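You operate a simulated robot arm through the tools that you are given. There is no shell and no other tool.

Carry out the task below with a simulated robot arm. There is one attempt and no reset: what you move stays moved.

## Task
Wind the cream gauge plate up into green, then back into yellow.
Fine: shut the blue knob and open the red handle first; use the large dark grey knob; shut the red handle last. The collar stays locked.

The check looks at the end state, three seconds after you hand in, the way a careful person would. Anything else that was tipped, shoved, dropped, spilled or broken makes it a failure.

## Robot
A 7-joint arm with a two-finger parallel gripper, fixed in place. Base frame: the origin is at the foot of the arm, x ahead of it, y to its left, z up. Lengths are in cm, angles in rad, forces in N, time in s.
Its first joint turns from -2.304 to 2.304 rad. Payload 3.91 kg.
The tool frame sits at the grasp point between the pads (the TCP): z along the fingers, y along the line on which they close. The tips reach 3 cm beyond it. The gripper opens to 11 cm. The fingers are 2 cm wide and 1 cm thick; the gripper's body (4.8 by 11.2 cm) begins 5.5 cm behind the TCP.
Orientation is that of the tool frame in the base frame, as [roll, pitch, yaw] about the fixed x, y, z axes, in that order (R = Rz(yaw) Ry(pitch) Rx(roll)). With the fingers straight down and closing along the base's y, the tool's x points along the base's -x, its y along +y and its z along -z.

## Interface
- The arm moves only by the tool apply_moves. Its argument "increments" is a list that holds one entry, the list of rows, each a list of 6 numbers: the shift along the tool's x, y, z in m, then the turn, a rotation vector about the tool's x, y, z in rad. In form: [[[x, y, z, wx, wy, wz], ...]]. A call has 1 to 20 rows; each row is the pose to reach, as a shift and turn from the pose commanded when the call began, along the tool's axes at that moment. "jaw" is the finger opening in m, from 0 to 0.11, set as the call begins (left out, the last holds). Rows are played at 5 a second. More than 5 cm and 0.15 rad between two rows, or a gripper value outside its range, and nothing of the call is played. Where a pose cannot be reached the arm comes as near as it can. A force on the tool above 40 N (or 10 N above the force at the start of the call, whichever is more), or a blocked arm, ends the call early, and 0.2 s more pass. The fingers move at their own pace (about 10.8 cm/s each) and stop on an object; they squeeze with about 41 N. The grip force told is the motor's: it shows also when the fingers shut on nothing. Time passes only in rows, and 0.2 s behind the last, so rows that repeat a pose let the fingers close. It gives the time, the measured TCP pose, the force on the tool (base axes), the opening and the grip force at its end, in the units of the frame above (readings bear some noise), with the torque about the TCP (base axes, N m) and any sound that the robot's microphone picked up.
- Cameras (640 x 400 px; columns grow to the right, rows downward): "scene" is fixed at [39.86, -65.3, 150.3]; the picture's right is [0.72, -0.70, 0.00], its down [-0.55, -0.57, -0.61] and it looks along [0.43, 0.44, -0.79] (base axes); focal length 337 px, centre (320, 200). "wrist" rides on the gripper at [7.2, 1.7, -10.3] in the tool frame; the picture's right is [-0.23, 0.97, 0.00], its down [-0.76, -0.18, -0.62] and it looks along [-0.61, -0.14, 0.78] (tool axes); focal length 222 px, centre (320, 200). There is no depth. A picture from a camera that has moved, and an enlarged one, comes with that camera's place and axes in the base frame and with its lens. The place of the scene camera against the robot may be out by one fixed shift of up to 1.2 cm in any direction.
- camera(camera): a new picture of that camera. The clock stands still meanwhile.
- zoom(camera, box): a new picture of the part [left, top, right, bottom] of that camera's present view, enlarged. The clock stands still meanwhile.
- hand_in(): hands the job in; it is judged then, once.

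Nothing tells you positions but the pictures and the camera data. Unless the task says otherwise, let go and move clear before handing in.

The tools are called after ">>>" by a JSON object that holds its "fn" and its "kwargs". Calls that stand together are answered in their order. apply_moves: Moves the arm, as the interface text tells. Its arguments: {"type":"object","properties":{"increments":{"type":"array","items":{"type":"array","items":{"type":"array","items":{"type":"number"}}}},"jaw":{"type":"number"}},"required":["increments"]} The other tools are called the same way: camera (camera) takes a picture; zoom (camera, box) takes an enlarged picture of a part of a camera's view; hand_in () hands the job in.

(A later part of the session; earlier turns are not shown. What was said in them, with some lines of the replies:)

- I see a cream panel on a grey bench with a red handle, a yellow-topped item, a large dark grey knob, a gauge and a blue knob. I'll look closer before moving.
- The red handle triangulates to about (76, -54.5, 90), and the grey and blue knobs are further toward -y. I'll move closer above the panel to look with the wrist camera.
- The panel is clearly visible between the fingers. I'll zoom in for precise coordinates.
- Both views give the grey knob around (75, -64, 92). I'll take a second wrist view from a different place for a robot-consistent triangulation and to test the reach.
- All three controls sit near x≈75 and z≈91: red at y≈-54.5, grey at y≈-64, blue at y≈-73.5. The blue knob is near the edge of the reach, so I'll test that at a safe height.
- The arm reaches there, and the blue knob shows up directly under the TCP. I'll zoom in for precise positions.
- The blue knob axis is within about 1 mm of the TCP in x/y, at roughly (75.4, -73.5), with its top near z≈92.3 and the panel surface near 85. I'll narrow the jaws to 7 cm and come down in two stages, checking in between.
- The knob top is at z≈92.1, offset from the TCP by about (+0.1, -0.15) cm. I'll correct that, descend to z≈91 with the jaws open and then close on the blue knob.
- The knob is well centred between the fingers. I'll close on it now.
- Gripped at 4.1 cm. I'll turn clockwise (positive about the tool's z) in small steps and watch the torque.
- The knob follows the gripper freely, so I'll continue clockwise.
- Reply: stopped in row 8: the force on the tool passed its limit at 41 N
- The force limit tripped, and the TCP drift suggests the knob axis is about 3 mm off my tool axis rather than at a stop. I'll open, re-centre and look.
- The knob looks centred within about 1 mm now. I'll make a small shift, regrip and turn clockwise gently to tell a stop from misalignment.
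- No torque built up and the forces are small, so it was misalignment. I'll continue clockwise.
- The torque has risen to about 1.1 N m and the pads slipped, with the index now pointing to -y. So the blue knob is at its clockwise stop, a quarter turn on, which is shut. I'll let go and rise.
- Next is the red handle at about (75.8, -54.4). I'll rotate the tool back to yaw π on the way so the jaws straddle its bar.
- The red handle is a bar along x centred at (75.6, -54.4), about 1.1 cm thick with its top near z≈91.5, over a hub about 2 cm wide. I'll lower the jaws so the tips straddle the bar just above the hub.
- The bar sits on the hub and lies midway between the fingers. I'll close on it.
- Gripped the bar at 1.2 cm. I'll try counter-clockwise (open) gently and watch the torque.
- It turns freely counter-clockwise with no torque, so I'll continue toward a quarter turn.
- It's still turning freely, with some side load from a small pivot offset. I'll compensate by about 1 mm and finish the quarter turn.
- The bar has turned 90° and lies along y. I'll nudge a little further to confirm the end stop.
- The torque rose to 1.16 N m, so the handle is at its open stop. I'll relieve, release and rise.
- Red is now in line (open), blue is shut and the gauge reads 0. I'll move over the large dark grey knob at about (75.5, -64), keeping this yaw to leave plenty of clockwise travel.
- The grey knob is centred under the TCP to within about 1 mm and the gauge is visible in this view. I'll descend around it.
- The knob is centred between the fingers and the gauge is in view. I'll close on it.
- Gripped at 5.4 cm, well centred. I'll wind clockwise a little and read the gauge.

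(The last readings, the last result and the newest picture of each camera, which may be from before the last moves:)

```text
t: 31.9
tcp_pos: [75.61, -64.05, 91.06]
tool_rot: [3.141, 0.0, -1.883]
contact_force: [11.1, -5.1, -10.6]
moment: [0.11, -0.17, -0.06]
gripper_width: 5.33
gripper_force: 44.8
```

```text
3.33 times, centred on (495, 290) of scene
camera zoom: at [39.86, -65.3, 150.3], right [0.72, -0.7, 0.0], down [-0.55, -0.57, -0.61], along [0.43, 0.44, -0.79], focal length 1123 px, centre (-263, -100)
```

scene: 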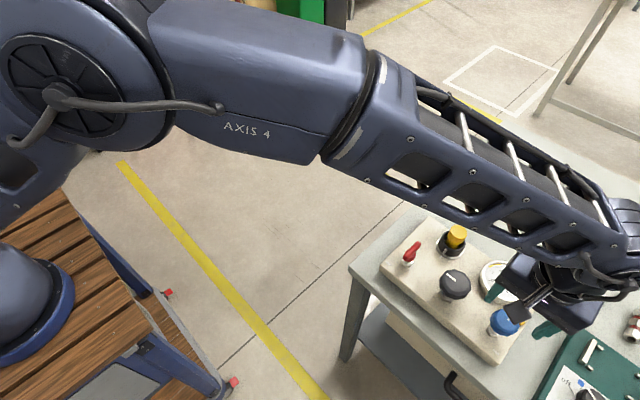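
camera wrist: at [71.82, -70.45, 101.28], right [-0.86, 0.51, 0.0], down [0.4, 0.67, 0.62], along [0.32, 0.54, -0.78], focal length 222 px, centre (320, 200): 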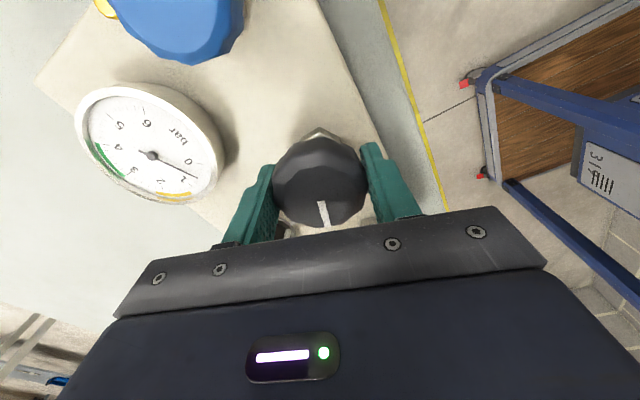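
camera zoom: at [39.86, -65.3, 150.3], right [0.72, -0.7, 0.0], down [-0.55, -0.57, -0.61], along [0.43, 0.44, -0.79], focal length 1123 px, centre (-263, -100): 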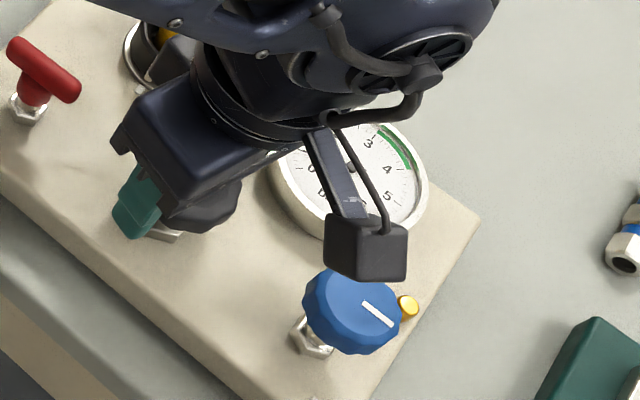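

The needle has started to rise. I'll read it up close.

>>> {"fn": "zoom", "kwargs": {"camera": "wrist", "box": [70, 75, 240, 210]}}

```text
2.96 times, centred on (155, 142) of wrist
camera zoom: at [71.82, -70.45, 101.28], right [-0.86, 0.51, 0.0], down [0.4, 0.67, 0.62], along [0.32, 0.54, -0.78], focal length 658 px, centre (809, 370)
```

zoom: 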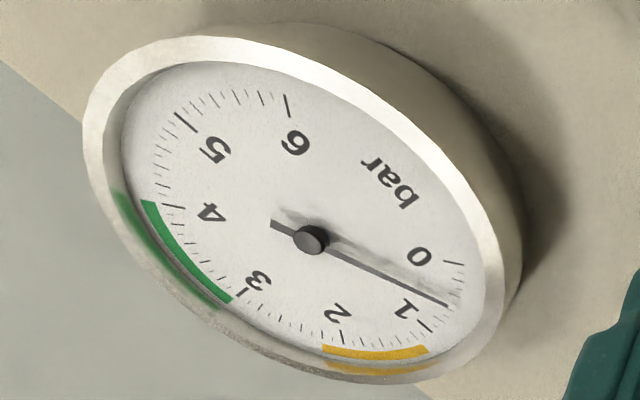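

It reads about 0.6 bar after 0.32 rad; green is roughly 3.1–4.0 and yellow roughly 1–2. I'll continue in measured steps.

>>> {"fn": "apply_moves", "kwargs": {"increments": [[[0, 0, 0, 0, 0, 0.08], [0, 0, 0, 0, 0, 0.16], [0, 0, 0, 0, 0, 0.24], [0, 0, 0, 0, 0, 0.32], [0, 0, 0, 0, 0, 0.4], [0, 0, 0, 0, 0, 0.4], [0, 0, 0, 0, 0, 0.4]]]}}

>>> {"fn": "camera", "kwargs": {"camera": "wrist"}}

>>> {"fn": "zoom", "kwargs": {"camera": "wrist", "box": [60, 75, 260, 225]}}

```text
t: 33.5
tcp_pos: [75.61, -64.05, 91.02]
tool_rot: [3.139, 0.003, -2.281]
contact_force: [19.5, -3.3, -5.6]
moment: [0.16, -0.1, -0.05]
gripper_width: 5.36
gripper_force: 44.5
```

```text
taken
camera wrist: at [69.63, -68.45, 101.29], right [-0.59, 0.81, 0.0], down [0.63, 0.46, 0.62], along [0.5, 0.37, -0.78], focal length 222 px, centre (320, 200)
```

wrist: 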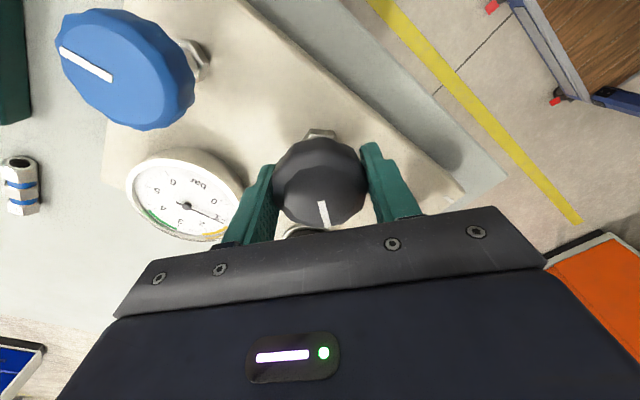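

```text
2.67 times, centred on (160, 150) of wrist
camera zoom: at [69.63, -68.45, 101.29], right [-0.59, 0.81, 0.0], down [0.63, 0.46, 0.62], along [0.5, 0.37, -0.78], focal length 592 px, centre (747, 333)
```

zoom: 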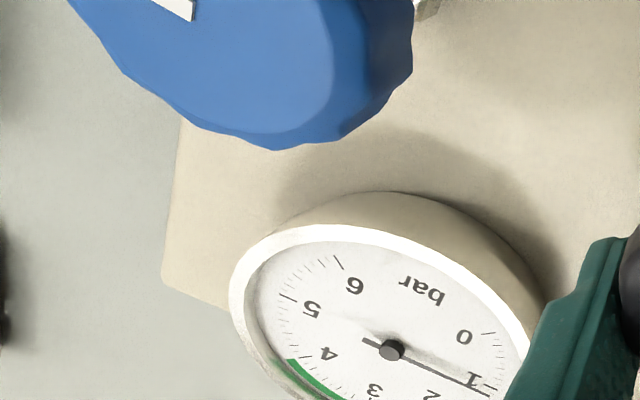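

It reads about 1.0 bar after 0.72 rad. I'll compensate the side load by about 1 mm and keep winding.

>>> {"fn": "apply_moves", "kwargs": {"increments": [[[-0.0008, -0.0009, 0, 0, 0, 0], [-0.0008, -0.0009, 0, 0, 0, 0.08], [-0.0008, -0.0009, 0, 0, 0, 0.16], [-0.0008, -0.0009, 0, 0, 0, 0.24], [-0.0008, -0.0009, 0, 0, 0, 0.32], [-0.0008, -0.0009, 0, 0, 0, 0.4], [-0.0008, -0.0009, 0, 0, 0, 0.48], [-0.0008, -0.0009, 0, 0, 0, 0.56], [-0.0008, -0.0009, 0, 0, 0, 0.64], [-0.0008, -0.0009, 0, 0, 0, 0.64]]]}}

>>> {"fn": "camera", "kwargs": {"camera": "wrist"}}

>>> {"fn": "zoom", "kwargs": {"camera": "scene", "box": [430, 230, 560, 350]}}

```text
t: 35.7
tcp_pos: [75.64, -64.0, 90.94]
tool_rot: [3.139, 0.0, -2.924]
contact_force: [-15.2, 10.1, -13.1]
moment: [-0.16, 0.35, -0.02]
gripper_width: 5.36
gripper_force: 45.4
```

```text
taken
camera wrist: at [68.2, -63.98, 101.32], right [0.01, 1.0, 0.0], down [0.78, -0.01, 0.62], along [0.62, 0.0, -0.78], focal length 222 px, centre (320, 200)
```

wrist: 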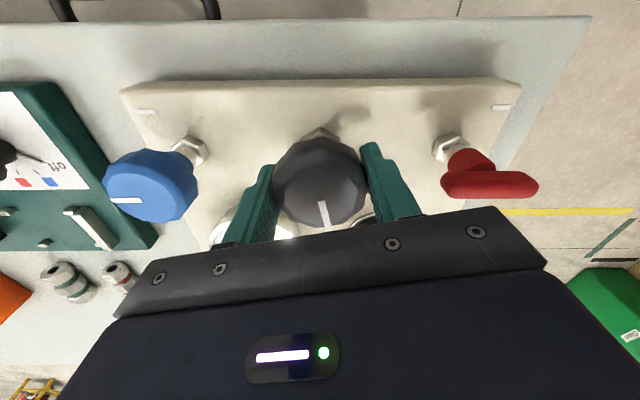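

```text
3.33 times, centred on (495, 290) of scene
camera zoom: at [39.86, -65.3, 150.3], right [0.72, -0.7, 0.0], down [-0.55, -0.57, -0.61], along [0.43, 0.44, -0.79], focal length 1123 px, centre (-263, -100)
```

zoom: 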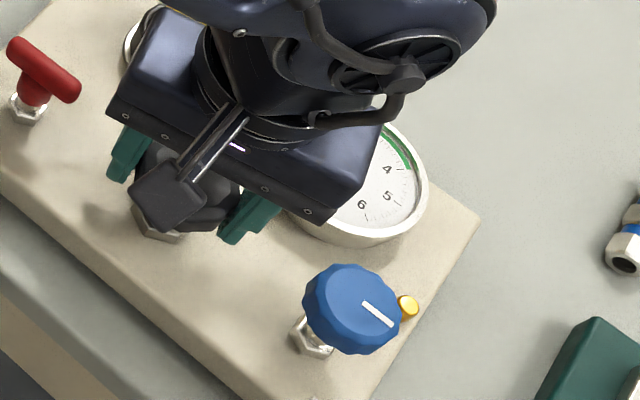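

The gauge is hidden at this yaw. I'll release and turn the open gripper back around the knob to yaw -1.56, where I can both read the gauge and regrip.

>>> {"fn": "apply_moves", "kwargs": {"increments": [[[0, 0, 0, 0, 0, 0], [0, 0, 0, 0, 0, 0], [0, 0, 0, 0, 0, -0.13], [0, 0, 0, 0, 0, -0.26], [0, 0, 0, 0, 0, -0.39], [0, 0, 0, 0, 0, -0.52], [0, 0, 0, 0, 0, -0.65], [0, 0, 0, 0, 0, -0.78], [0, 0, 0, 0, 0, -0.91], [0, 0, 0, 0, 0, -1.04], [0, 0, 0, 0, 0, -1.17], [0, 0, 0, 0, 0, -1.3], [0, 0, 0, 0, 0, -1.4]]], "jaw": 0.07}}

>>> {"fn": "camera", "kwargs": {"camera": "wrist"}}

>>> {"fn": "zoom", "kwargs": {"camera": "wrist", "box": [30, 0, 230, 170]}}

>>> {"fn": "zoom", "kwargs": {"camera": "wrist", "box": [200, 60, 460, 230]}}

```text
t: 38.5
tcp_pos: [75.7, -64.08, 91.17]
tool_rot: [3.141, 0.002, -1.522]
contact_force: [0.4, -0.3, -0.4]
moment: [0.0, -0.01, -0.01]
gripper_width: 7.04
gripper_force: 0.0
```

```text
taken
camera wrist: at [74.34, -71.39, 101.36], right [-0.98, 0.18, 0.0], down [0.14, 0.77, 0.62], along [0.11, 0.62, -0.78], focal length 222 px, centre (320, 200)
```

wrist: 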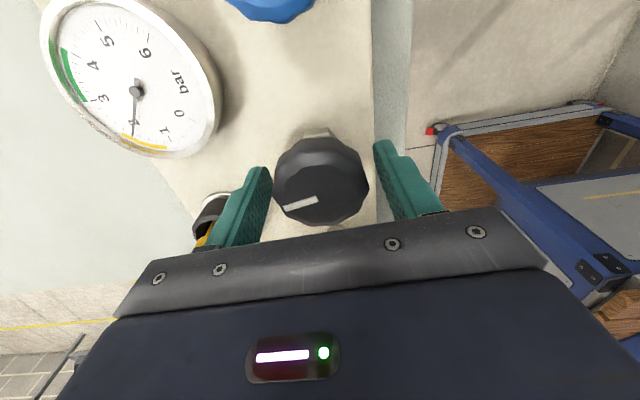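

```text
2.35 times, centred on (130, 85) of wrist
camera zoom: at [74.34, -71.39, 101.36], right [-0.98, 0.18, 0.0], down [0.14, 0.77, 0.62], along [0.11, 0.62, -0.78], focal length 523 px, centre (767, 471)
```

zoom: 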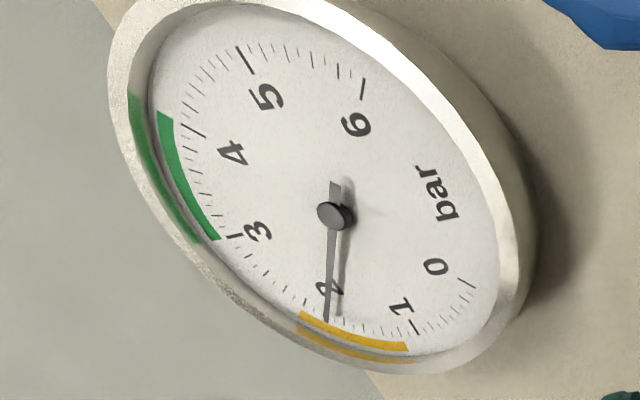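

```text
2.35 times, centred on (330, 145) of wrist
camera zoom: at [74.34, -71.39, 101.36], right [-0.98, 0.18, 0.0], down [0.14, 0.77, 0.62], along [0.11, 0.62, -0.78], focal length 523 px, centre (296, 329)
```

zoom: 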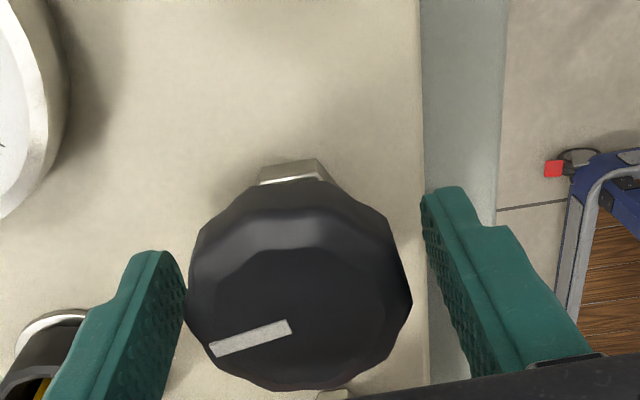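

It reads 2.0 bar after 1.36 rad, about 1.47 bar/rad, and the needle holds. I'll regrip and wind about 1.05 rad more toward mid-green, checking on the way.

>>> {"fn": "apply_moves", "kwargs": {"increments": [[[0, 0, 0, 0, 0, 0], [0, 0, 0, 0, 0, 0], [0, 0, 0, 0, 0, 0]]], "jaw": 0.035}}

>>> {"fn": "apply_moves", "kwargs": {"increments": [[[0, 0, 0, 0, 0, 0.08], [0, 0, 0, 0, 0, 0.16], [0, 0, 0, 0, 0, 0.24], [0, 0, 0, 0, 0, 0.32], [0, 0, 0, 0, 0, 0.4], [0, 0, 0, 0, 0, 0.48], [0, 0, 0, 0, 0, 0.56], [0, 0, 0, 0, 0, 0.64], [0, 0, 0, 0, 0, 0.64]]]}}

>>> {"fn": "camera", "kwargs": {"camera": "wrist"}}

>>> {"fn": "zoom", "kwargs": {"camera": "wrist", "box": [60, 100, 260, 250]}}

```text
t: 39.3
tcp_pos: [75.85, -64.09, 91.23]
tool_rot: [3.141, 0.001, -1.521]
contact_force: [-1.3, 2.0, 1.9]
moment: [0.18, 0.19, 0.03]
gripper_width: 5.33
gripper_force: 44.1
```

```text
t: 41.3
tcp_pos: [75.71, -64.05, 91.21]
tool_rot: [3.139, 0.003, -2.162]
contact_force: [-13.5, 9.7, -4.4]
moment: [-0.17, 0.32, 0.01]
gripper_width: 5.34
gripper_force: 44.8
```

```text
taken
camera wrist: at [70.21, -69.14, 101.36], right [-0.68, 0.73, 0.0], down [0.57, 0.53, 0.62], along [0.46, 0.43, -0.78], focal length 222 px, centre (320, 200)
```

wrist: 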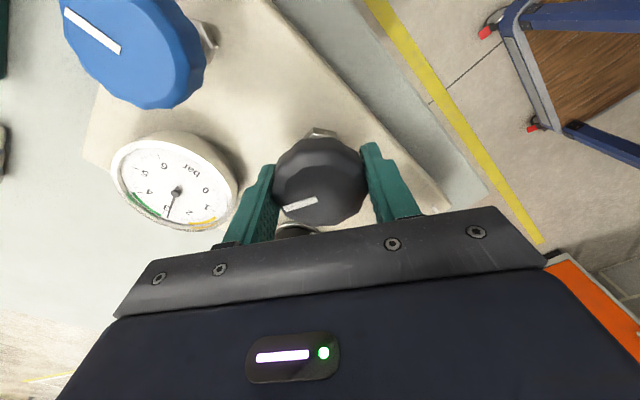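

```text
2.67 times, centred on (160, 175) of wrist
camera zoom: at [70.21, -69.14, 101.36], right [-0.68, 0.73, 0.0], down [0.57, 0.53, 0.62], along [0.46, 0.43, -0.78], focal length 592 px, centre (747, 267)
```

zoom: 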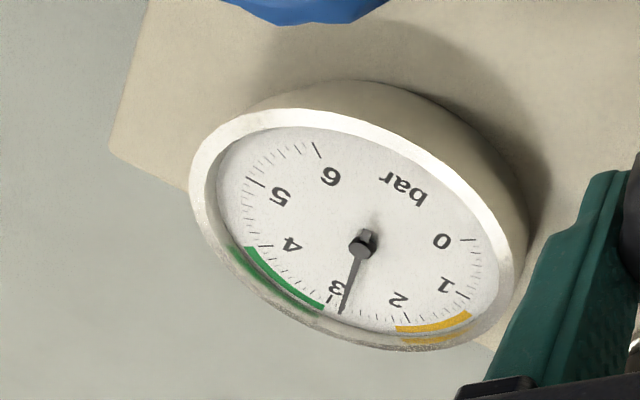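

It reads about 2.85 bar. I'll turn roughly 0.48 rad more, easing the side load by 1 mm.

>>> {"fn": "apply_moves", "kwargs": {"increments": [[[0, 0.0008, 0, 0, 0, 0.03], [0, 0.0008, 0, 0, 0, 0.1], [0, 0.0008, 0, 0, 0, 0.18], [0, 0.0008, 0, 0, 0, 0.26], [0, 0.0008, 0, 0, 0, 0.34], [0, 0.0008, 0, 0, 0, 0.42], [0, 0.0008, 0, 0, 0, 0.48], [0, 0.0008, 0, 0, 0, 0.48]]]}}

>>> {"fn": "camera", "kwargs": {"camera": "wrist"}}

>>> {"fn": "zoom", "kwargs": {"camera": "wrist", "box": [130, 130, 300, 250]}}

>>> {"fn": "zoom", "kwargs": {"camera": "scene", "box": [430, 230, 560, 350]}}

```text
t: 43.1
tcp_pos: [75.73, -64.04, 91.13]
tool_rot: [3.137, 0.0, -2.64]
contact_force: [-3.5, -1.2, -14.7]
moment: [-0.29, 0.06, -0.08]
gripper_width: 5.32
gripper_force: 44.7
```

```text
taken
camera wrist: at [68.48, -66.05, 101.38], right [-0.27, 0.96, 0.0], down [0.75, 0.21, 0.62], along [0.6, 0.17, -0.78], focal length 222 px, centre (320, 200)
```

wrist: 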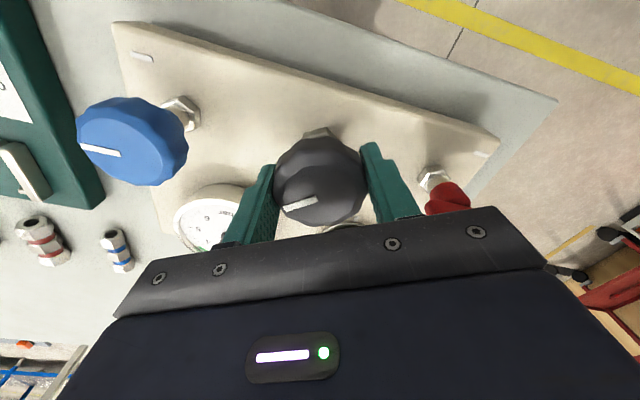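

```text
3.33 times, centred on (215, 190) of wrist
camera zoom: at [68.48, -66.05, 101.38], right [-0.27, 0.96, 0.0], down [0.75, 0.21, 0.62], along [0.6, 0.17, -0.78], focal length 740 px, centre (670, 233)
```

zoom: 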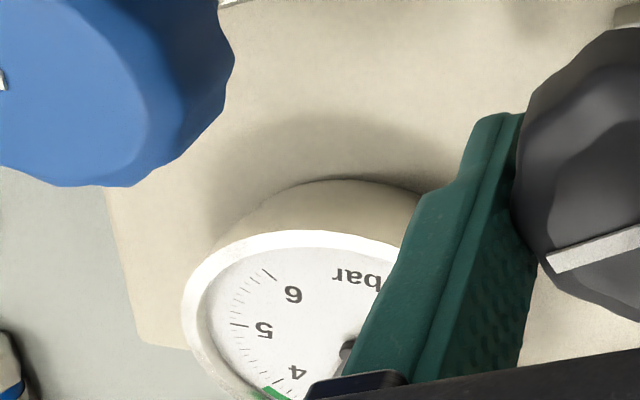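

```text
3.33 times, centred on (495, 290) of scene
camera zoom: at [39.86, -65.3, 150.3], right [0.72, -0.7, 0.0], down [-0.55, -0.57, -0.61], along [0.43, 0.44, -0.79], focal length 1123 px, centre (-263, -100)
```

zoom: 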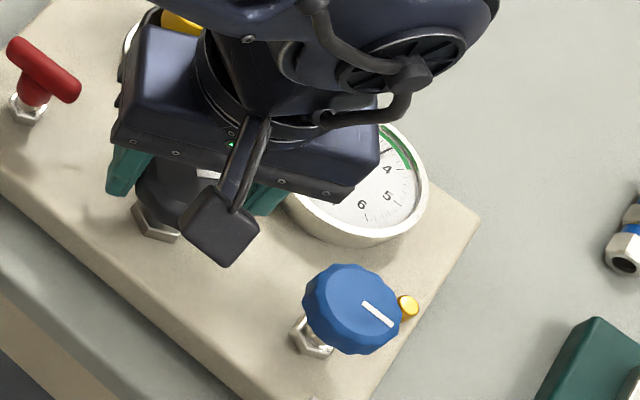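

>>> {"fn": "zoom", "kwargs": {"camera": "scene", "box": [530, 260, 566, 300]}}

>>> {"fn": "zoom", "kwargs": {"camera": "scene", "box": [530, 258, 570, 300]}}

>>> {"fn": "zoom", "kwargs": {"camera": "scene", "box": [490, 250, 570, 310]}}

```text
10.00 times, centred on (548, 280) of scene
camera zoom: at [39.86, -65.3, 150.3], right [0.72, -0.7, 0.0], down [-0.55, -0.57, -0.61], along [0.43, 0.44, -0.79], focal length 3370 px, centre (-1960, -600)
```

zoom: 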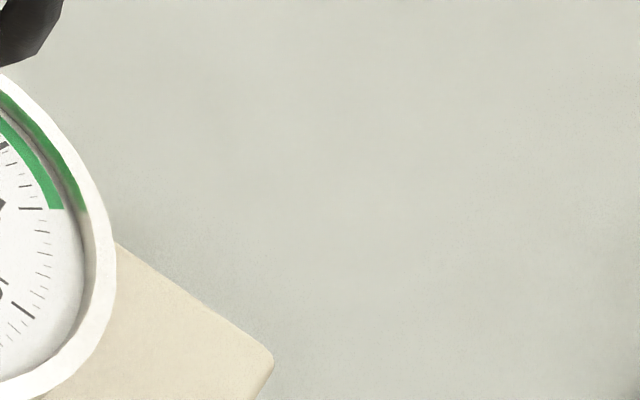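

```text
9.52 times, centred on (550, 279) of scene
camera zoom: at [39.86, -65.3, 150.3], right [0.72, -0.7, 0.0], down [-0.55, -0.57, -0.61], along [0.43, 0.44, -0.79], focal length 3209 px, centre (-1870, -552)
```

zoom: 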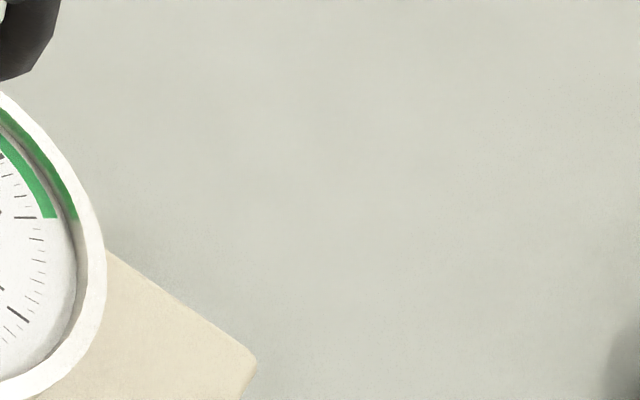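

```text
6.67 times, centred on (530, 280) of scene
camera zoom: at [39.86, -65.3, 150.3], right [0.72, -0.7, 0.0], down [-0.55, -0.57, -0.61], along [0.43, 0.44, -0.79], focal length 2247 px, centre (-1080, -333)
```

zoom: 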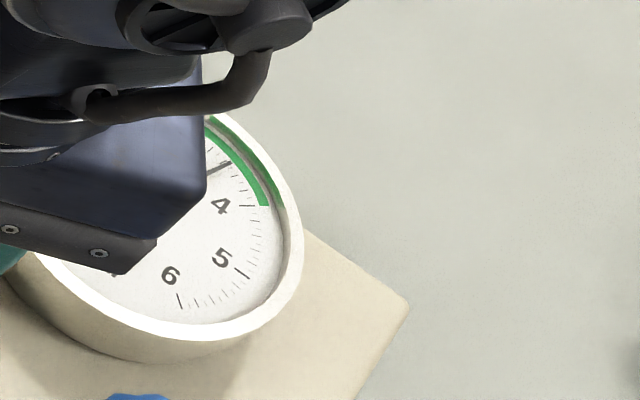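

The needle is at about 3.5 bar, mid-green. I'll dwell for a second and then wind back counter-clockwise.

>>> {"fn": "apply_moves", "kwargs": {"increments": [[[0, 0, 0, 0, 0, 0], [0, 0, 0, 0, 0, 0], [0, 0, 0, 0, 0, 0], [0, 0, 0, 0, 0, 0], [0, 0, 0, 0, 0, 0]]]}}

>>> {"fn": "zoom", "kwargs": {"camera": "scene", "box": [490, 250, 570, 310]}}

```text
t: 44.3
tcp_pos: [75.67, -64.1, 91.16]
tool_rot: [3.138, 0.0, -2.642]
contact_force: [-6.7, 1.6, -17.3]
moment: [0.01, 0.17, 0.01]
gripper_width: 5.29
gripper_force: 44.8
```

```text
6.67 times, centred on (530, 280) of scene
camera zoom: at [39.86, -65.3, 150.3], right [0.72, -0.7, 0.0], down [-0.55, -0.57, -0.61], along [0.43, 0.44, -0.79], focal length 2247 px, centre (-1080, -333)
```

zoom: 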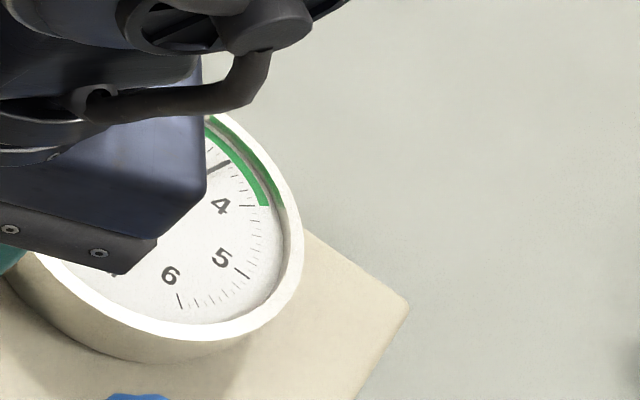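

The reading is steady at about 3.5 bar in green. I'll wind back counter-clockwise about 1.1 rad and read the gauge.

>>> {"fn": "apply_moves", "kwargs": {"increments": [[[0, 0, 0, 0, 0, -0.08], [0, 0, 0, 0, 0, -0.16], [0, 0, 0, 0, 0, -0.24], [0, 0, 0, 0, 0, -0.32], [0, 0, 0, 0, 0, -0.4], [0, 0, 0, 0, 0, -0.48], [0, 0, 0, 0, 0, -0.56], [0, 0, 0, 0, 0, -0.64], [0, 0, 0, 0, 0, -0.72], [0, 0, 0, 0, 0, -0.8], [0, 0, 0, 0, 0, -0.88], [0, 0, 0, 0, 0, -0.96], [0, 0, 0, 0, 0, -1.04], [0, 0, 0, 0, 0, -1.04]]]}}

>>> {"fn": "camera", "kwargs": {"camera": "wrist"}}

>>> {"fn": "zoom", "kwargs": {"camera": "wrist", "box": [30, 0, 230, 170]}}

```text
t: 47.3
tcp_pos: [75.69, -63.96, 91.13]
tool_rot: [-3.141, 0.001, -1.6]
contact_force: [10.9, -15.1, 2.0]
moment: [0.73, 0.45, 0.04]
gripper_width: 5.33
gripper_force: 45.1
```

```text
taken
camera wrist: at [73.74, -71.26, 101.38], right [-0.97, 0.26, 0.0], down [0.2, 0.75, 0.62], along [0.16, 0.6, -0.78], focal length 222 px, centre (320, 200)
```

wrist: 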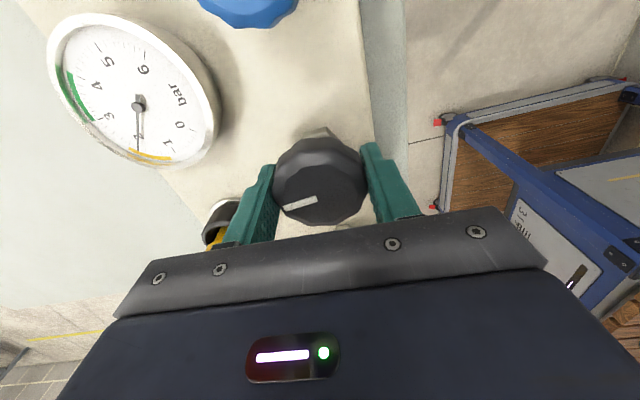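

```text
2.35 times, centred on (130, 85) of wrist
camera zoom: at [73.74, -71.26, 101.38], right [-0.97, 0.26, 0.0], down [0.2, 0.75, 0.62], along [0.16, 0.6, -0.78], focal length 523 px, centre (767, 471)
```

zoom: 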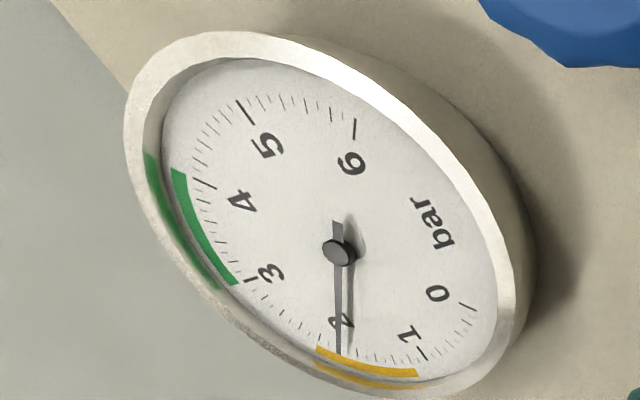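

It's back down to about 2.0, at the upper part of yellow. I'll regrip further round and take off about 0.3 rad more to sit mid-yellow.

>>> {"fn": "apply_moves", "kwargs": {"increments": [[[0, 0, 0, 0, 0, 0], [0, 0, 0, 0, 0, 0], [0, 0, 0, 0, 0, 0.13], [0, 0, 0, 0, 0, 0.26], [0, 0, 0, 0, 0, 0.39], [0, 0, 0, 0, 0, 0.52], [0, 0, 0, 0, 0, 0.52]]], "jaw": 0.07}}

>>> {"fn": "zoom", "kwargs": {"camera": "wrist", "box": [60, 60, 460, 250]}}

```text
t: 48.9
tcp_pos: [75.72, -64.12, 91.2]
tool_rot: [3.142, 0.001, -2.12]
contact_force: [-0.6, -0.3, -0.4]
moment: [-0.03, 0.0, 0.0]
gripper_width: 7.0
gripper_force: 0.1
```

```text
1.60 times, centred on (260, 155) of wrist
camera zoom: at [70.43, -69.36, 101.39], right [-0.71, 0.7, 0.0], down [0.55, 0.55, 0.62], along [0.44, 0.44, -0.78], focal length 355 px, centre (416, 272)
```

zoom: 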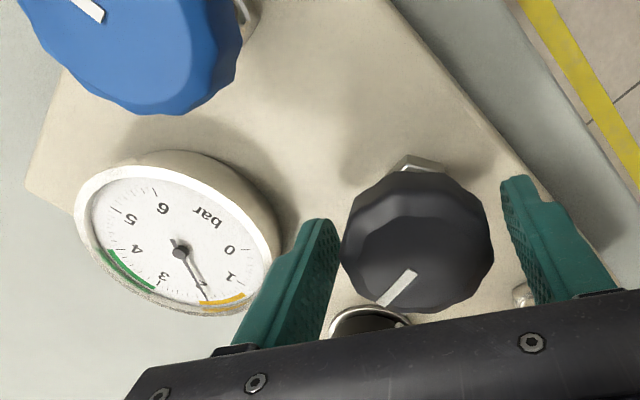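

>>> {"fn": "apply_moves", "kwargs": {"increments": [[[0, 0, 0, 0, 0, 0], [0, 0, 0, 0, 0, 0], [0, 0, 0, 0, 0, 0]]], "jaw": 0.035}}

>>> {"fn": "apply_moves", "kwargs": {"increments": [[[0, 0, 0, 0, 0, -0.08], [0, 0, 0, 0, 0, -0.16], [0, 0, 0, 0, 0, -0.24], [0, 0, 0, 0, 0, -0.3], [0, 0, 0, 0, 0, -0.3], [0, 0, 0, 0, 0, -0.3]]]}}

>>> {"fn": "zoom", "kwargs": {"camera": "wrist", "box": [60, 60, 260, 210]}}

```text
t: 49.7
tcp_pos: [75.72, -64.01, 91.18]
tool_rot: [3.14, 0.002, -2.122]
contact_force: [-3.7, 2.2, 1.4]
moment: [0.11, 0.05, -0.03]
gripper_width: 5.32
gripper_force: 45.2
```

```text
t: 51.1
tcp_pos: [75.67, -64.06, 91.24]
tool_rot: [-3.14, 0.002, -1.821]
contact_force: [13.0, -8.2, -1.3]
moment: [-0.04, -0.37, 0.01]
gripper_width: 5.32
gripper_force: 45.3
```

```text
2.67 times, centred on (160, 135) of wrist
camera zoom: at [72.21, -70.66, 101.38], right [-0.89, 0.46, 0.0], down [0.36, 0.69, 0.62], along [0.29, 0.55, -0.78], focal length 592 px, centre (747, 373)
```

zoom: 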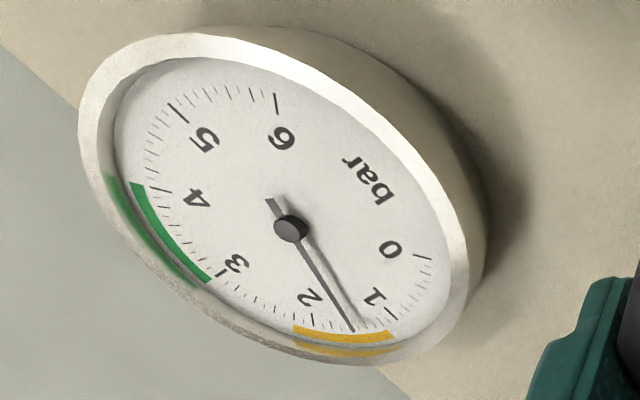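

The gauge reads about 1.55 bar, mid-yellow. I'll release the knob, rise and go to the red handle.

>>> {"fn": "apply_moves", "kwargs": {"increments": [[[0, 0, 0, 0, 0, 0], [0, 0, 0, 0, 0, 0], [0, 0, -0.03, 0, 0, 0], [0, 0, -0.07, 0, 0, 0], [0, 0, -0.11, 0, 0, 0], [0, 0, -0.11, 0, 0, -0.13], [0, 0, -0.11, 0, 0, -0.26]]], "jaw": 0.07}}

>>> {"fn": "camera", "kwargs": {"camera": "wrist"}}

```text
t: 52.7
tcp_pos: [75.67, -63.92, 102.19]
tool_rot: [3.141, 0.001, -1.562]
contact_force: [-0.4, 0.2, 0.6]
moment: [0.02, 0.01, -0.01]
gripper_width: 6.99
gripper_force: 0.1
```

```text
taken
camera wrist: at [74.02, -71.29, 112.39], right [-0.98, 0.22, 0.0], down [0.17, 0.76, 0.62], along [0.13, 0.61, -0.78], focal length 222 px, centre (320, 200)
```

wrist: 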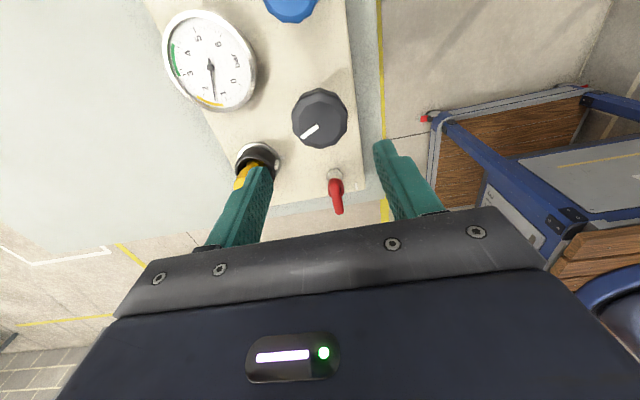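

>>> {"fn": "apply_moves", "kwargs": {"increments": [[[-0.033, -0.0003, 0, 0, 0, 0], [-0.066, -0.0006, 0, 0, 0, 0], [-0.0979, -0.001, 0, 0, 0, 0], [-0.0979, -0.001, 0, 0, 0, 0]]], "jaw": 0.04}}

>>> {"fn": "zoom", "kwargs": {"camera": "wrist", "box": [240, 60, 400, 160]}}

>>> {"fn": "zoom", "kwargs": {"camera": "scene", "box": [370, 205, 550, 370]}}

```text
t: 53.7
tcp_pos: [75.49, -54.27, 102.14]
tool_rot: [3.141, 0.003, -1.56]
contact_force: [0.3, -0.2, 0.1]
moment: [-0.02, -0.01, 0.01]
gripper_width: 3.99
gripper_force: 0.0
```

```text
4.00 times, centred on (320, 110) of wrist
camera zoom: at [73.9, -61.52, 112.36], right [-0.98, 0.22, 0.0], down [0.17, 0.76, 0.62], along [0.14, 0.61, -0.78], focal length 888 px, centre (320, 560)
```

zoom: 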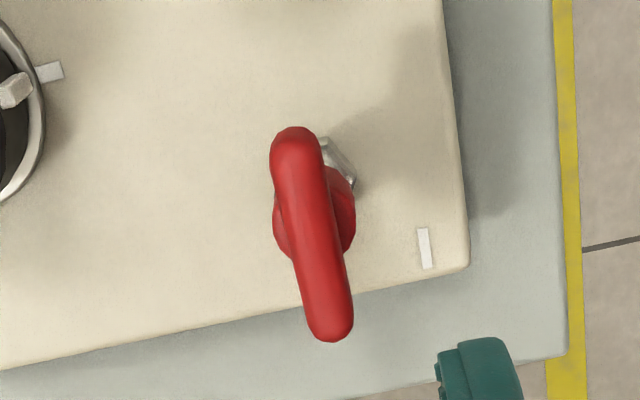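

```text
2.42 times, centred on (460, 288) of scene
camera zoom: at [39.86, -65.3, 150.3], right [0.72, -0.7, 0.0], down [-0.55, -0.57, -0.61], along [0.43, 0.44, -0.79], focal length 817 px, centre (-19, -12)
```

zoom: 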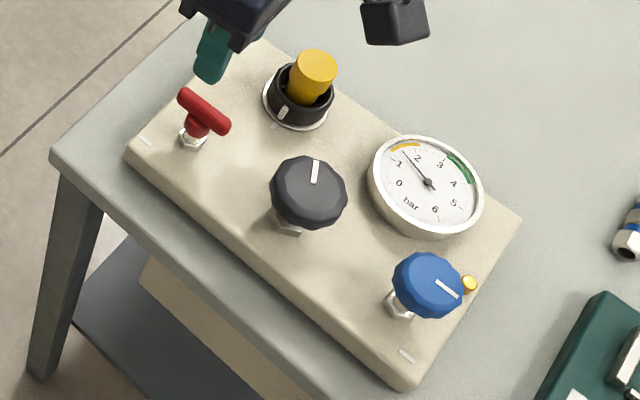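

The gauge still reads about 1.5 with the knob free. I'll descend onto the red bar and grip it.

>>> {"fn": "apply_moves", "kwargs": {"increments": [[[0.0005, -0.0003, 0.03, 0, 0, 0], [0.0005, -0.0003, 0.06, 0, 0, 0], [0.0005, -0.0003, 0.078, 0, 0, 0], [0.0005, -0.0003, 0.091, 0, 0, 0], [0.0005, -0.0003, 0.091, 0, 0, 0]]]}}

>>> {"fn": "zoom", "kwargs": {"camera": "wrist", "box": [240, 90, 400, 190]}}

```text
t: 54.9
tcp_pos: [75.59, -54.21, 93.11]
tool_rot: [3.141, 0.001, -1.561]
contact_force: [-0.3, 0.2, 0.6]
moment: [-0.01, 0.01, -0.03]
gripper_width: 3.99
gripper_force: 0.1
```

```text
4.00 times, centred on (320, 140) of wrist
camera zoom: at [73.96, -61.52, 103.22], right [-0.98, 0.22, 0.0], down [0.17, 0.76, 0.62], along [0.14, 0.61, -0.78], focal length 888 px, centre (320, 440)
```

zoom: 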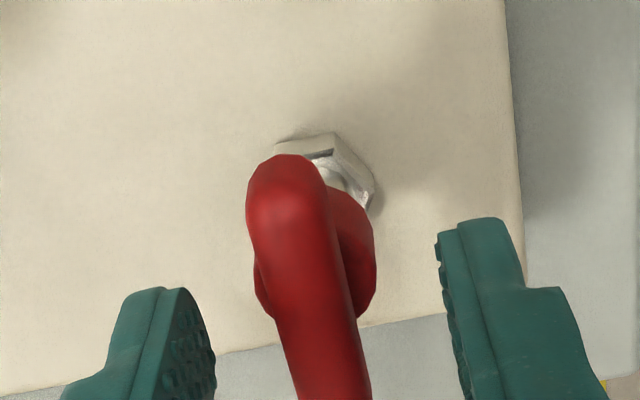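

>>> {"fn": "apply_moves", "kwargs": {"increments": [[[0, -0.0003, 0, 0, 0, 0], [0, -0.0003, 0, 0, 0, 0], [0, -0.0003, 0, 0, 0, 0]]], "jaw": 0.0}}

>>> {"fn": "apply_moves", "kwargs": {"increments": [[[0, 0, 0, 0, 0, 0.08], [0, 0, 0, 0, 0, 0.16], [0, 0, 0, 0, 0, 0.24], [0, 0, 0, 0, 0, 0.32], [0, 0, 0, 0, 0, 0.4], [0, 0, 0, 0, 0, 0.48], [0, 0, 0, 0, 0, 0.56]]]}}

>>> {"fn": "zoom", "kwargs": {"camera": "wrist", "box": [240, 90, 400, 190]}}

```text
t: 55.7
tcp_pos: [75.56, -54.34, 93.06]
tool_rot: [3.141, 0.0, -1.564]
contact_force: [1.5, 0.4, 0.6]
moment: [-0.19, 0.04, -0.97]
gripper_width: 1.21
gripper_force: 44.6
```

```text
t: 57.3
tcp_pos: [75.85, -54.21, 93.05]
tool_rot: [3.141, 0.003, -2.124]
contact_force: [5.6, 4.7, -16.4]
moment: [-0.12, -0.34, 0.07]
gripper_width: 1.2
gripper_force: 44.9
```

```text
4.00 times, centred on (320, 140) of wrist
camera zoom: at [70.48, -59.57, 103.22], right [-0.71, 0.7, 0.0], down [0.55, 0.55, 0.62], along [0.44, 0.44, -0.78], focal length 888 px, centre (320, 440)
```

zoom: 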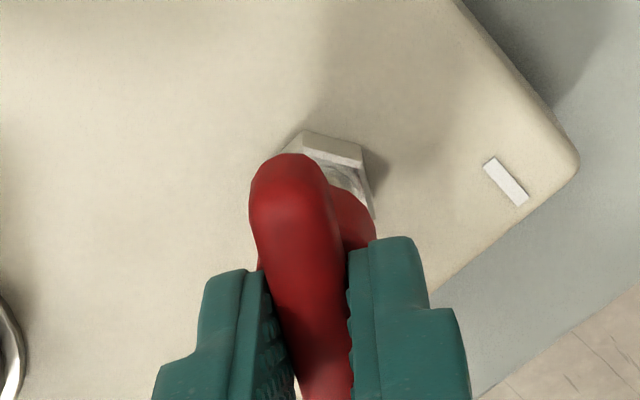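

The bar is turning back clockwise with the gripper at low force. I'll finish the quarter turn to the closed stop.

>>> {"fn": "apply_moves", "kwargs": {"increments": [[[0, 0, 0, 0, 0, 0.08], [0, 0, 0, 0, 0, 0.16], [0, 0, 0, 0, 0, 0.24], [0, 0, 0, 0, 0, 0.32], [0, 0, 0, 0, 0, 0.4], [0, 0, 0, 0, 0, 0.48], [0, 0, 0, 0, 0, 0.56], [0, 0, 0, 0, 0, 0.64], [0, 0, 0, 0, 0, 0.72], [0, 0, 0, 0, 0, 0.8], [0, 0, 0, 0, 0, 0.88], [0, 0, 0, 0, 0, 0.96], [0, 0, 0, 0, 0, 1.02]]]}}

>>> {"fn": "zoom", "kwargs": {"camera": "wrist", "box": [240, 90, 400, 190]}}

```text
t: 60.1
tcp_pos: [75.84, -54.2, 93.03]
tool_rot: [3.139, -0.001, 3.139]
contact_force: [12.8, -7.3, -16.4]
moment: [-0.44, -1.25, 0.22]
gripper_width: 1.16
gripper_force: 44.5
```

```text
4.00 times, centred on (320, 140) of wrist
camera zoom: at [68.51, -52.66, 103.25], right [0.23, 0.97, 0.0], down [0.76, -0.18, 0.62], along [0.61, -0.14, -0.78], focal length 888 px, centre (320, 440)
```

zoom: 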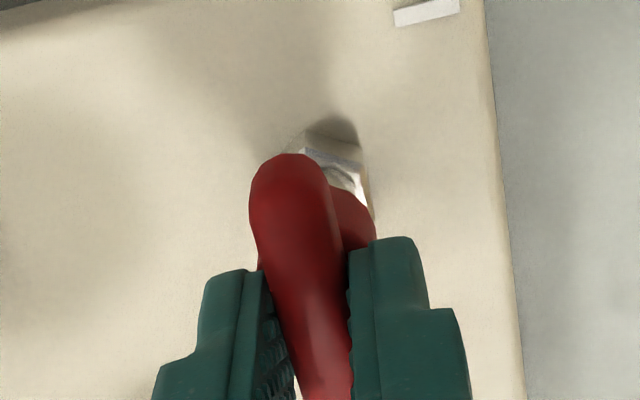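

It's back at the original closed angle. I'll add a gentle nudge to confirm it's against the stop.

>>> {"fn": "apply_moves", "kwargs": {"increments": [[[0, 0, 0, 0, 0, 0.04], [0, 0, 0, 0, 0, 0.08]]]}}

>>> {"fn": "zoom", "kwargs": {"camera": "wrist", "box": [240, 90, 400, 190]}}

```text
t: 60.7
tcp_pos: [75.65, -54.4, 93.09]
tool_rot: [3.139, -0.002, 3.061]
contact_force: [9.9, -7.8, -15.9]
moment: [-0.61, -0.1, 1.06]
gripper_width: 1.3
gripper_force: 45.0
```

```text
4.00 times, centred on (320, 140) of wrist
camera zoom: at [68.63, -52.1, 103.26], right [0.31, 0.95, 0.0], down [0.75, -0.24, 0.62], along [0.59, -0.19, -0.78], focal length 888 px, centre (320, 440)
```

zoom: 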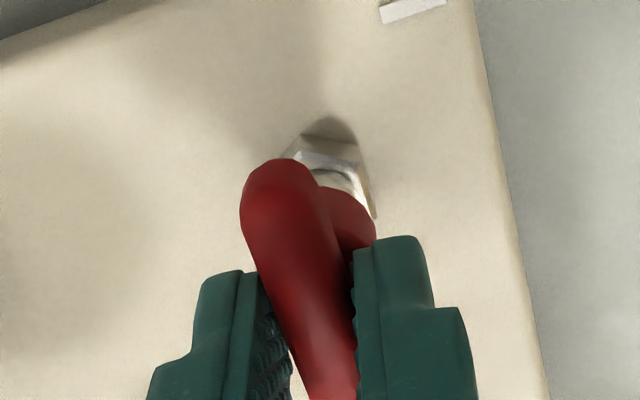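

The torque rose to 1.06 N m with the jaws spreading, so the handle is at its closed stop. I'll release at this angle so it isn't dragged back, rise and check everything.

>>> {"fn": "apply_moves", "kwargs": {"increments": [[[0, 0, 0, 0, 0, -0.02], [0, 0, 0, 0, 0, -0.03]]]}}

>>> {"fn": "apply_moves", "kwargs": {"increments": [[[0, 0, 0, 0, 0, 0], [0, 0, 0, 0, 0, 0], [0, 0, -0.03, 0, 0, 0], [0, 0, -0.06, 0, 0, 0], [0, 0, -0.1, 0, 0, 0], [0, 0, -0.14, 0, 0, 0], [0, 0, -0.18, 0, 0, 0]]], "jaw": 0.04}}

>>> {"fn": "camera", "kwargs": {"camera": "wrist"}}

>>> {"fn": "zoom", "kwargs": {"camera": "scene", "box": [370, 205, 550, 370]}}

```text
t: 61.3
tcp_pos: [75.7, -54.31, 93.06]
tool_rot: [3.139, -0.002, 3.09]
contact_force: [2.1, -9.5, -18.8]
moment: [-0.57, -0.31, 0.79]
gripper_width: 1.26
gripper_force: 45.1
```

```text
t: 62.9
tcp_pos: [75.71, -54.24, 111.1]
tool_rot: [3.136, -0.002, 3.09]
contact_force: [0.2, -0.2, -1.0]
moment: [-0.01, 0.04, 0.03]
gripper_width: 3.98
gripper_force: 0.1
```

```text
taken
camera wrist: at [68.5, -52.32, 121.35], right [0.28, 0.96, 0.0], down [0.75, -0.22, 0.62], along [0.6, -0.17, -0.78], focal length 222 px, centre (320, 200)
```

wrist: 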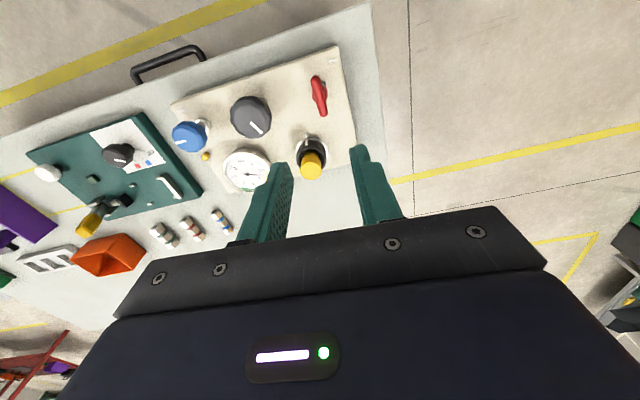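

```text
2.42 times, centred on (460, 288) of scene
camera zoom: at [39.86, -65.3, 150.3], right [0.72, -0.7, 0.0], down [-0.55, -0.57, -0.61], along [0.43, 0.44, -0.79], focal length 817 px, centre (-19, -12)
```

zoom: 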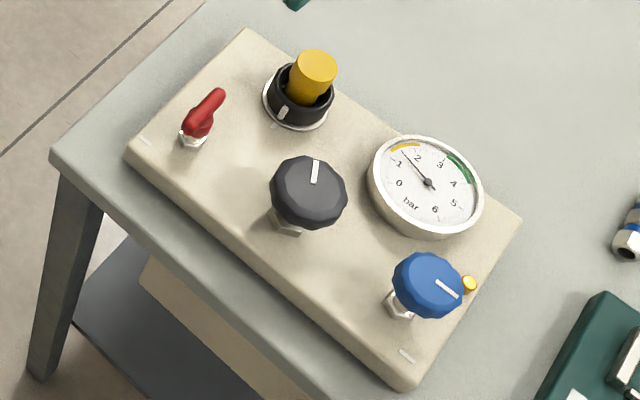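

The red handle is back across the line, blue is still shut and the gauge is in yellow. I'll back the arm clear while time passes and check the gauge holds.

>>> {"fn": "zoom", "kwargs": {"camera": "scene", "box": [470, 250, 540, 310]}}

>>> {"fn": "apply_moves", "kwargs": {"increments": [[[0.03, 0.03, 0, 0, 0, 0], [0.06, 0.06, -0.01, 0, 0, 0], [0.09, 0.09, -0.02, 0, 0, 0], [0.12, 0.12, -0.03, 0, 0, 0], [0.15, 0.15, -0.04, 0, 0, 0], [0.18, 0.18, -0.04, 0, 0, 0], [0.2, 0.2, -0.04, 0, 0, 0], [0.2, 0.2, -0.04, 0, 0, 0], [0.2, 0.2, -0.04, 0, 0, 0], [0.2, 0.2, -0.04, 0, 0, 0], [0.2, 0.2, -0.04, 0, 0, 0], [0.2, 0.2, -0.04, 0, 0, 0], [0.2, 0.2, -0.04, 0, 0, 0], [0.2, 0.2, -0.04, 0, 0, 0], [0.2, 0.2, -0.04, 0, 0, 0], [0.2, 0.2, -0.04, 0, 0, 0], [0.2, 0.2, -0.04, 0, 0, 0], [0.2, 0.2, -0.04, 0, 0, 0], [0.2, 0.2, -0.04, 0, 0, 0], [0.2, 0.2, -0.04, 0, 0, 0]]]}}

>>> {"fn": "zoom", "kwargs": {"camera": "scene", "box": [470, 250, 540, 310]}}

>>> {"fn": "camera", "kwargs": {"camera": "scene"}}

```text
6.67 times, centred on (505, 280) of scene
camera zoom: at [39.86, -65.3, 150.3], right [0.72, -0.7, 0.0], down [-0.55, -0.57, -0.61], along [0.43, 0.44, -0.79], focal length 2247 px, centre (-913, -333)
```

zoom: 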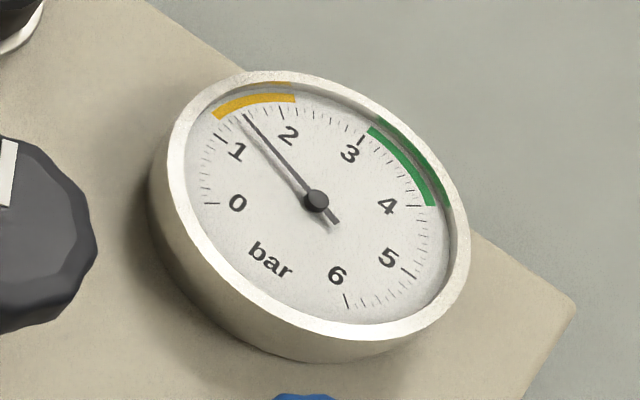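

```text
t: 67.1
tcp_pos: [56.64, -33.3, 115.16]
tool_rot: [3.14, 0.001, 3.092]
contact_force: [-0.3, -1.1, 1.1]
moment: [0.01, 0.02, -0.01]
gripper_width: 4.02
gripper_force: 0.0
```

```text
6.67 times, centred on (505, 280) of scene
camera zoom: at [39.86, -65.3, 150.3], right [0.72, -0.7, 0.0], down [-0.55, -0.57, -0.61], along [0.43, 0.44, -0.79], focal length 2247 px, centre (-913, -333)
```

zoom: 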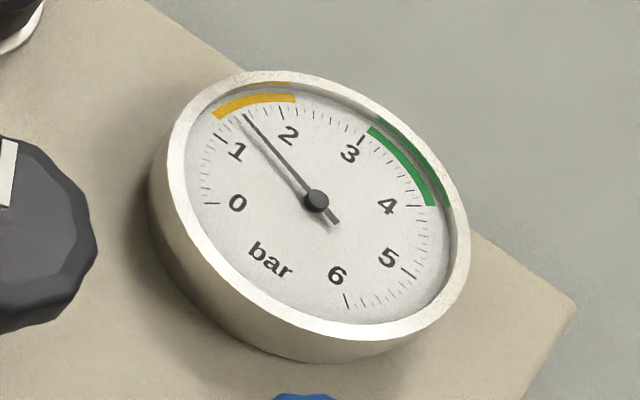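

```text
taken
```

scene: 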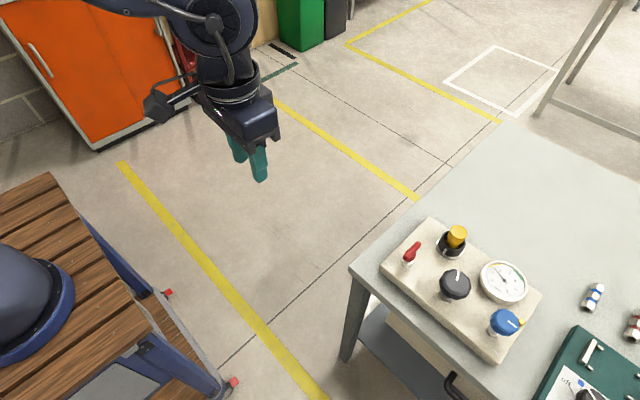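

The gauge holds steady at about 1.5 bar after 4 s and nothing else has moved. One last look at the handle and collar before handing in.

>>> {"fn": "zoom", "kwargs": {"camera": "scene", "box": [390, 215, 480, 305]}}

```text
4.44 times, centred on (435, 260) of scene
camera zoom: at [39.86, -65.3, 150.3], right [0.72, -0.7, 0.0], down [-0.55, -0.57, -0.61], along [0.43, 0.44, -0.79], focal length 1498 px, centre (-191, -67)
```

zoom: 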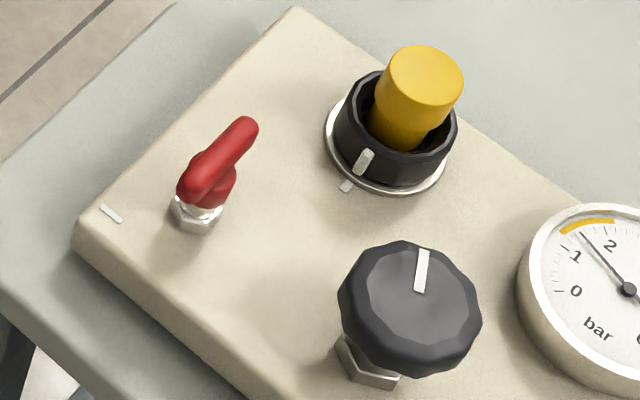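

The red handle is shut exactly as it started, the collar is still aligned with its mark (locked), blue is shut, and the gauge rests in yellow after having been in green. The arm is clear, so I'm handing in.

>>> {"fn": "hand_in", "kwargs": {}}

```text
The job is handed in.
```

The job is handed in. The gauge went up to about 3.5 bar in green, then came back to about 1.5 bar, mid-yellow. It held there for the four seconds I watched after backing the arm away.

- **Blue knob:** I shut it first, turning it clockwise about a quarter turn to its stop.
- **Red handle:** I opened it a quarter turn counter-clockwise to its stop before winding. I shut it last, back to the angle it started at.
- **Dark grey knob:** I used only this knob to wind the pressure up and back down.
- **Collar:** I never touched it, and it still lines up with its mark.

While I was turning the blue knob, the arm tripped its 40 N force limit once because the grip was slightly off-centre. I let go, re-centred and carried on. The final pictures showed nothing else moved or knocked. The result of the check hasn't been shown to me.
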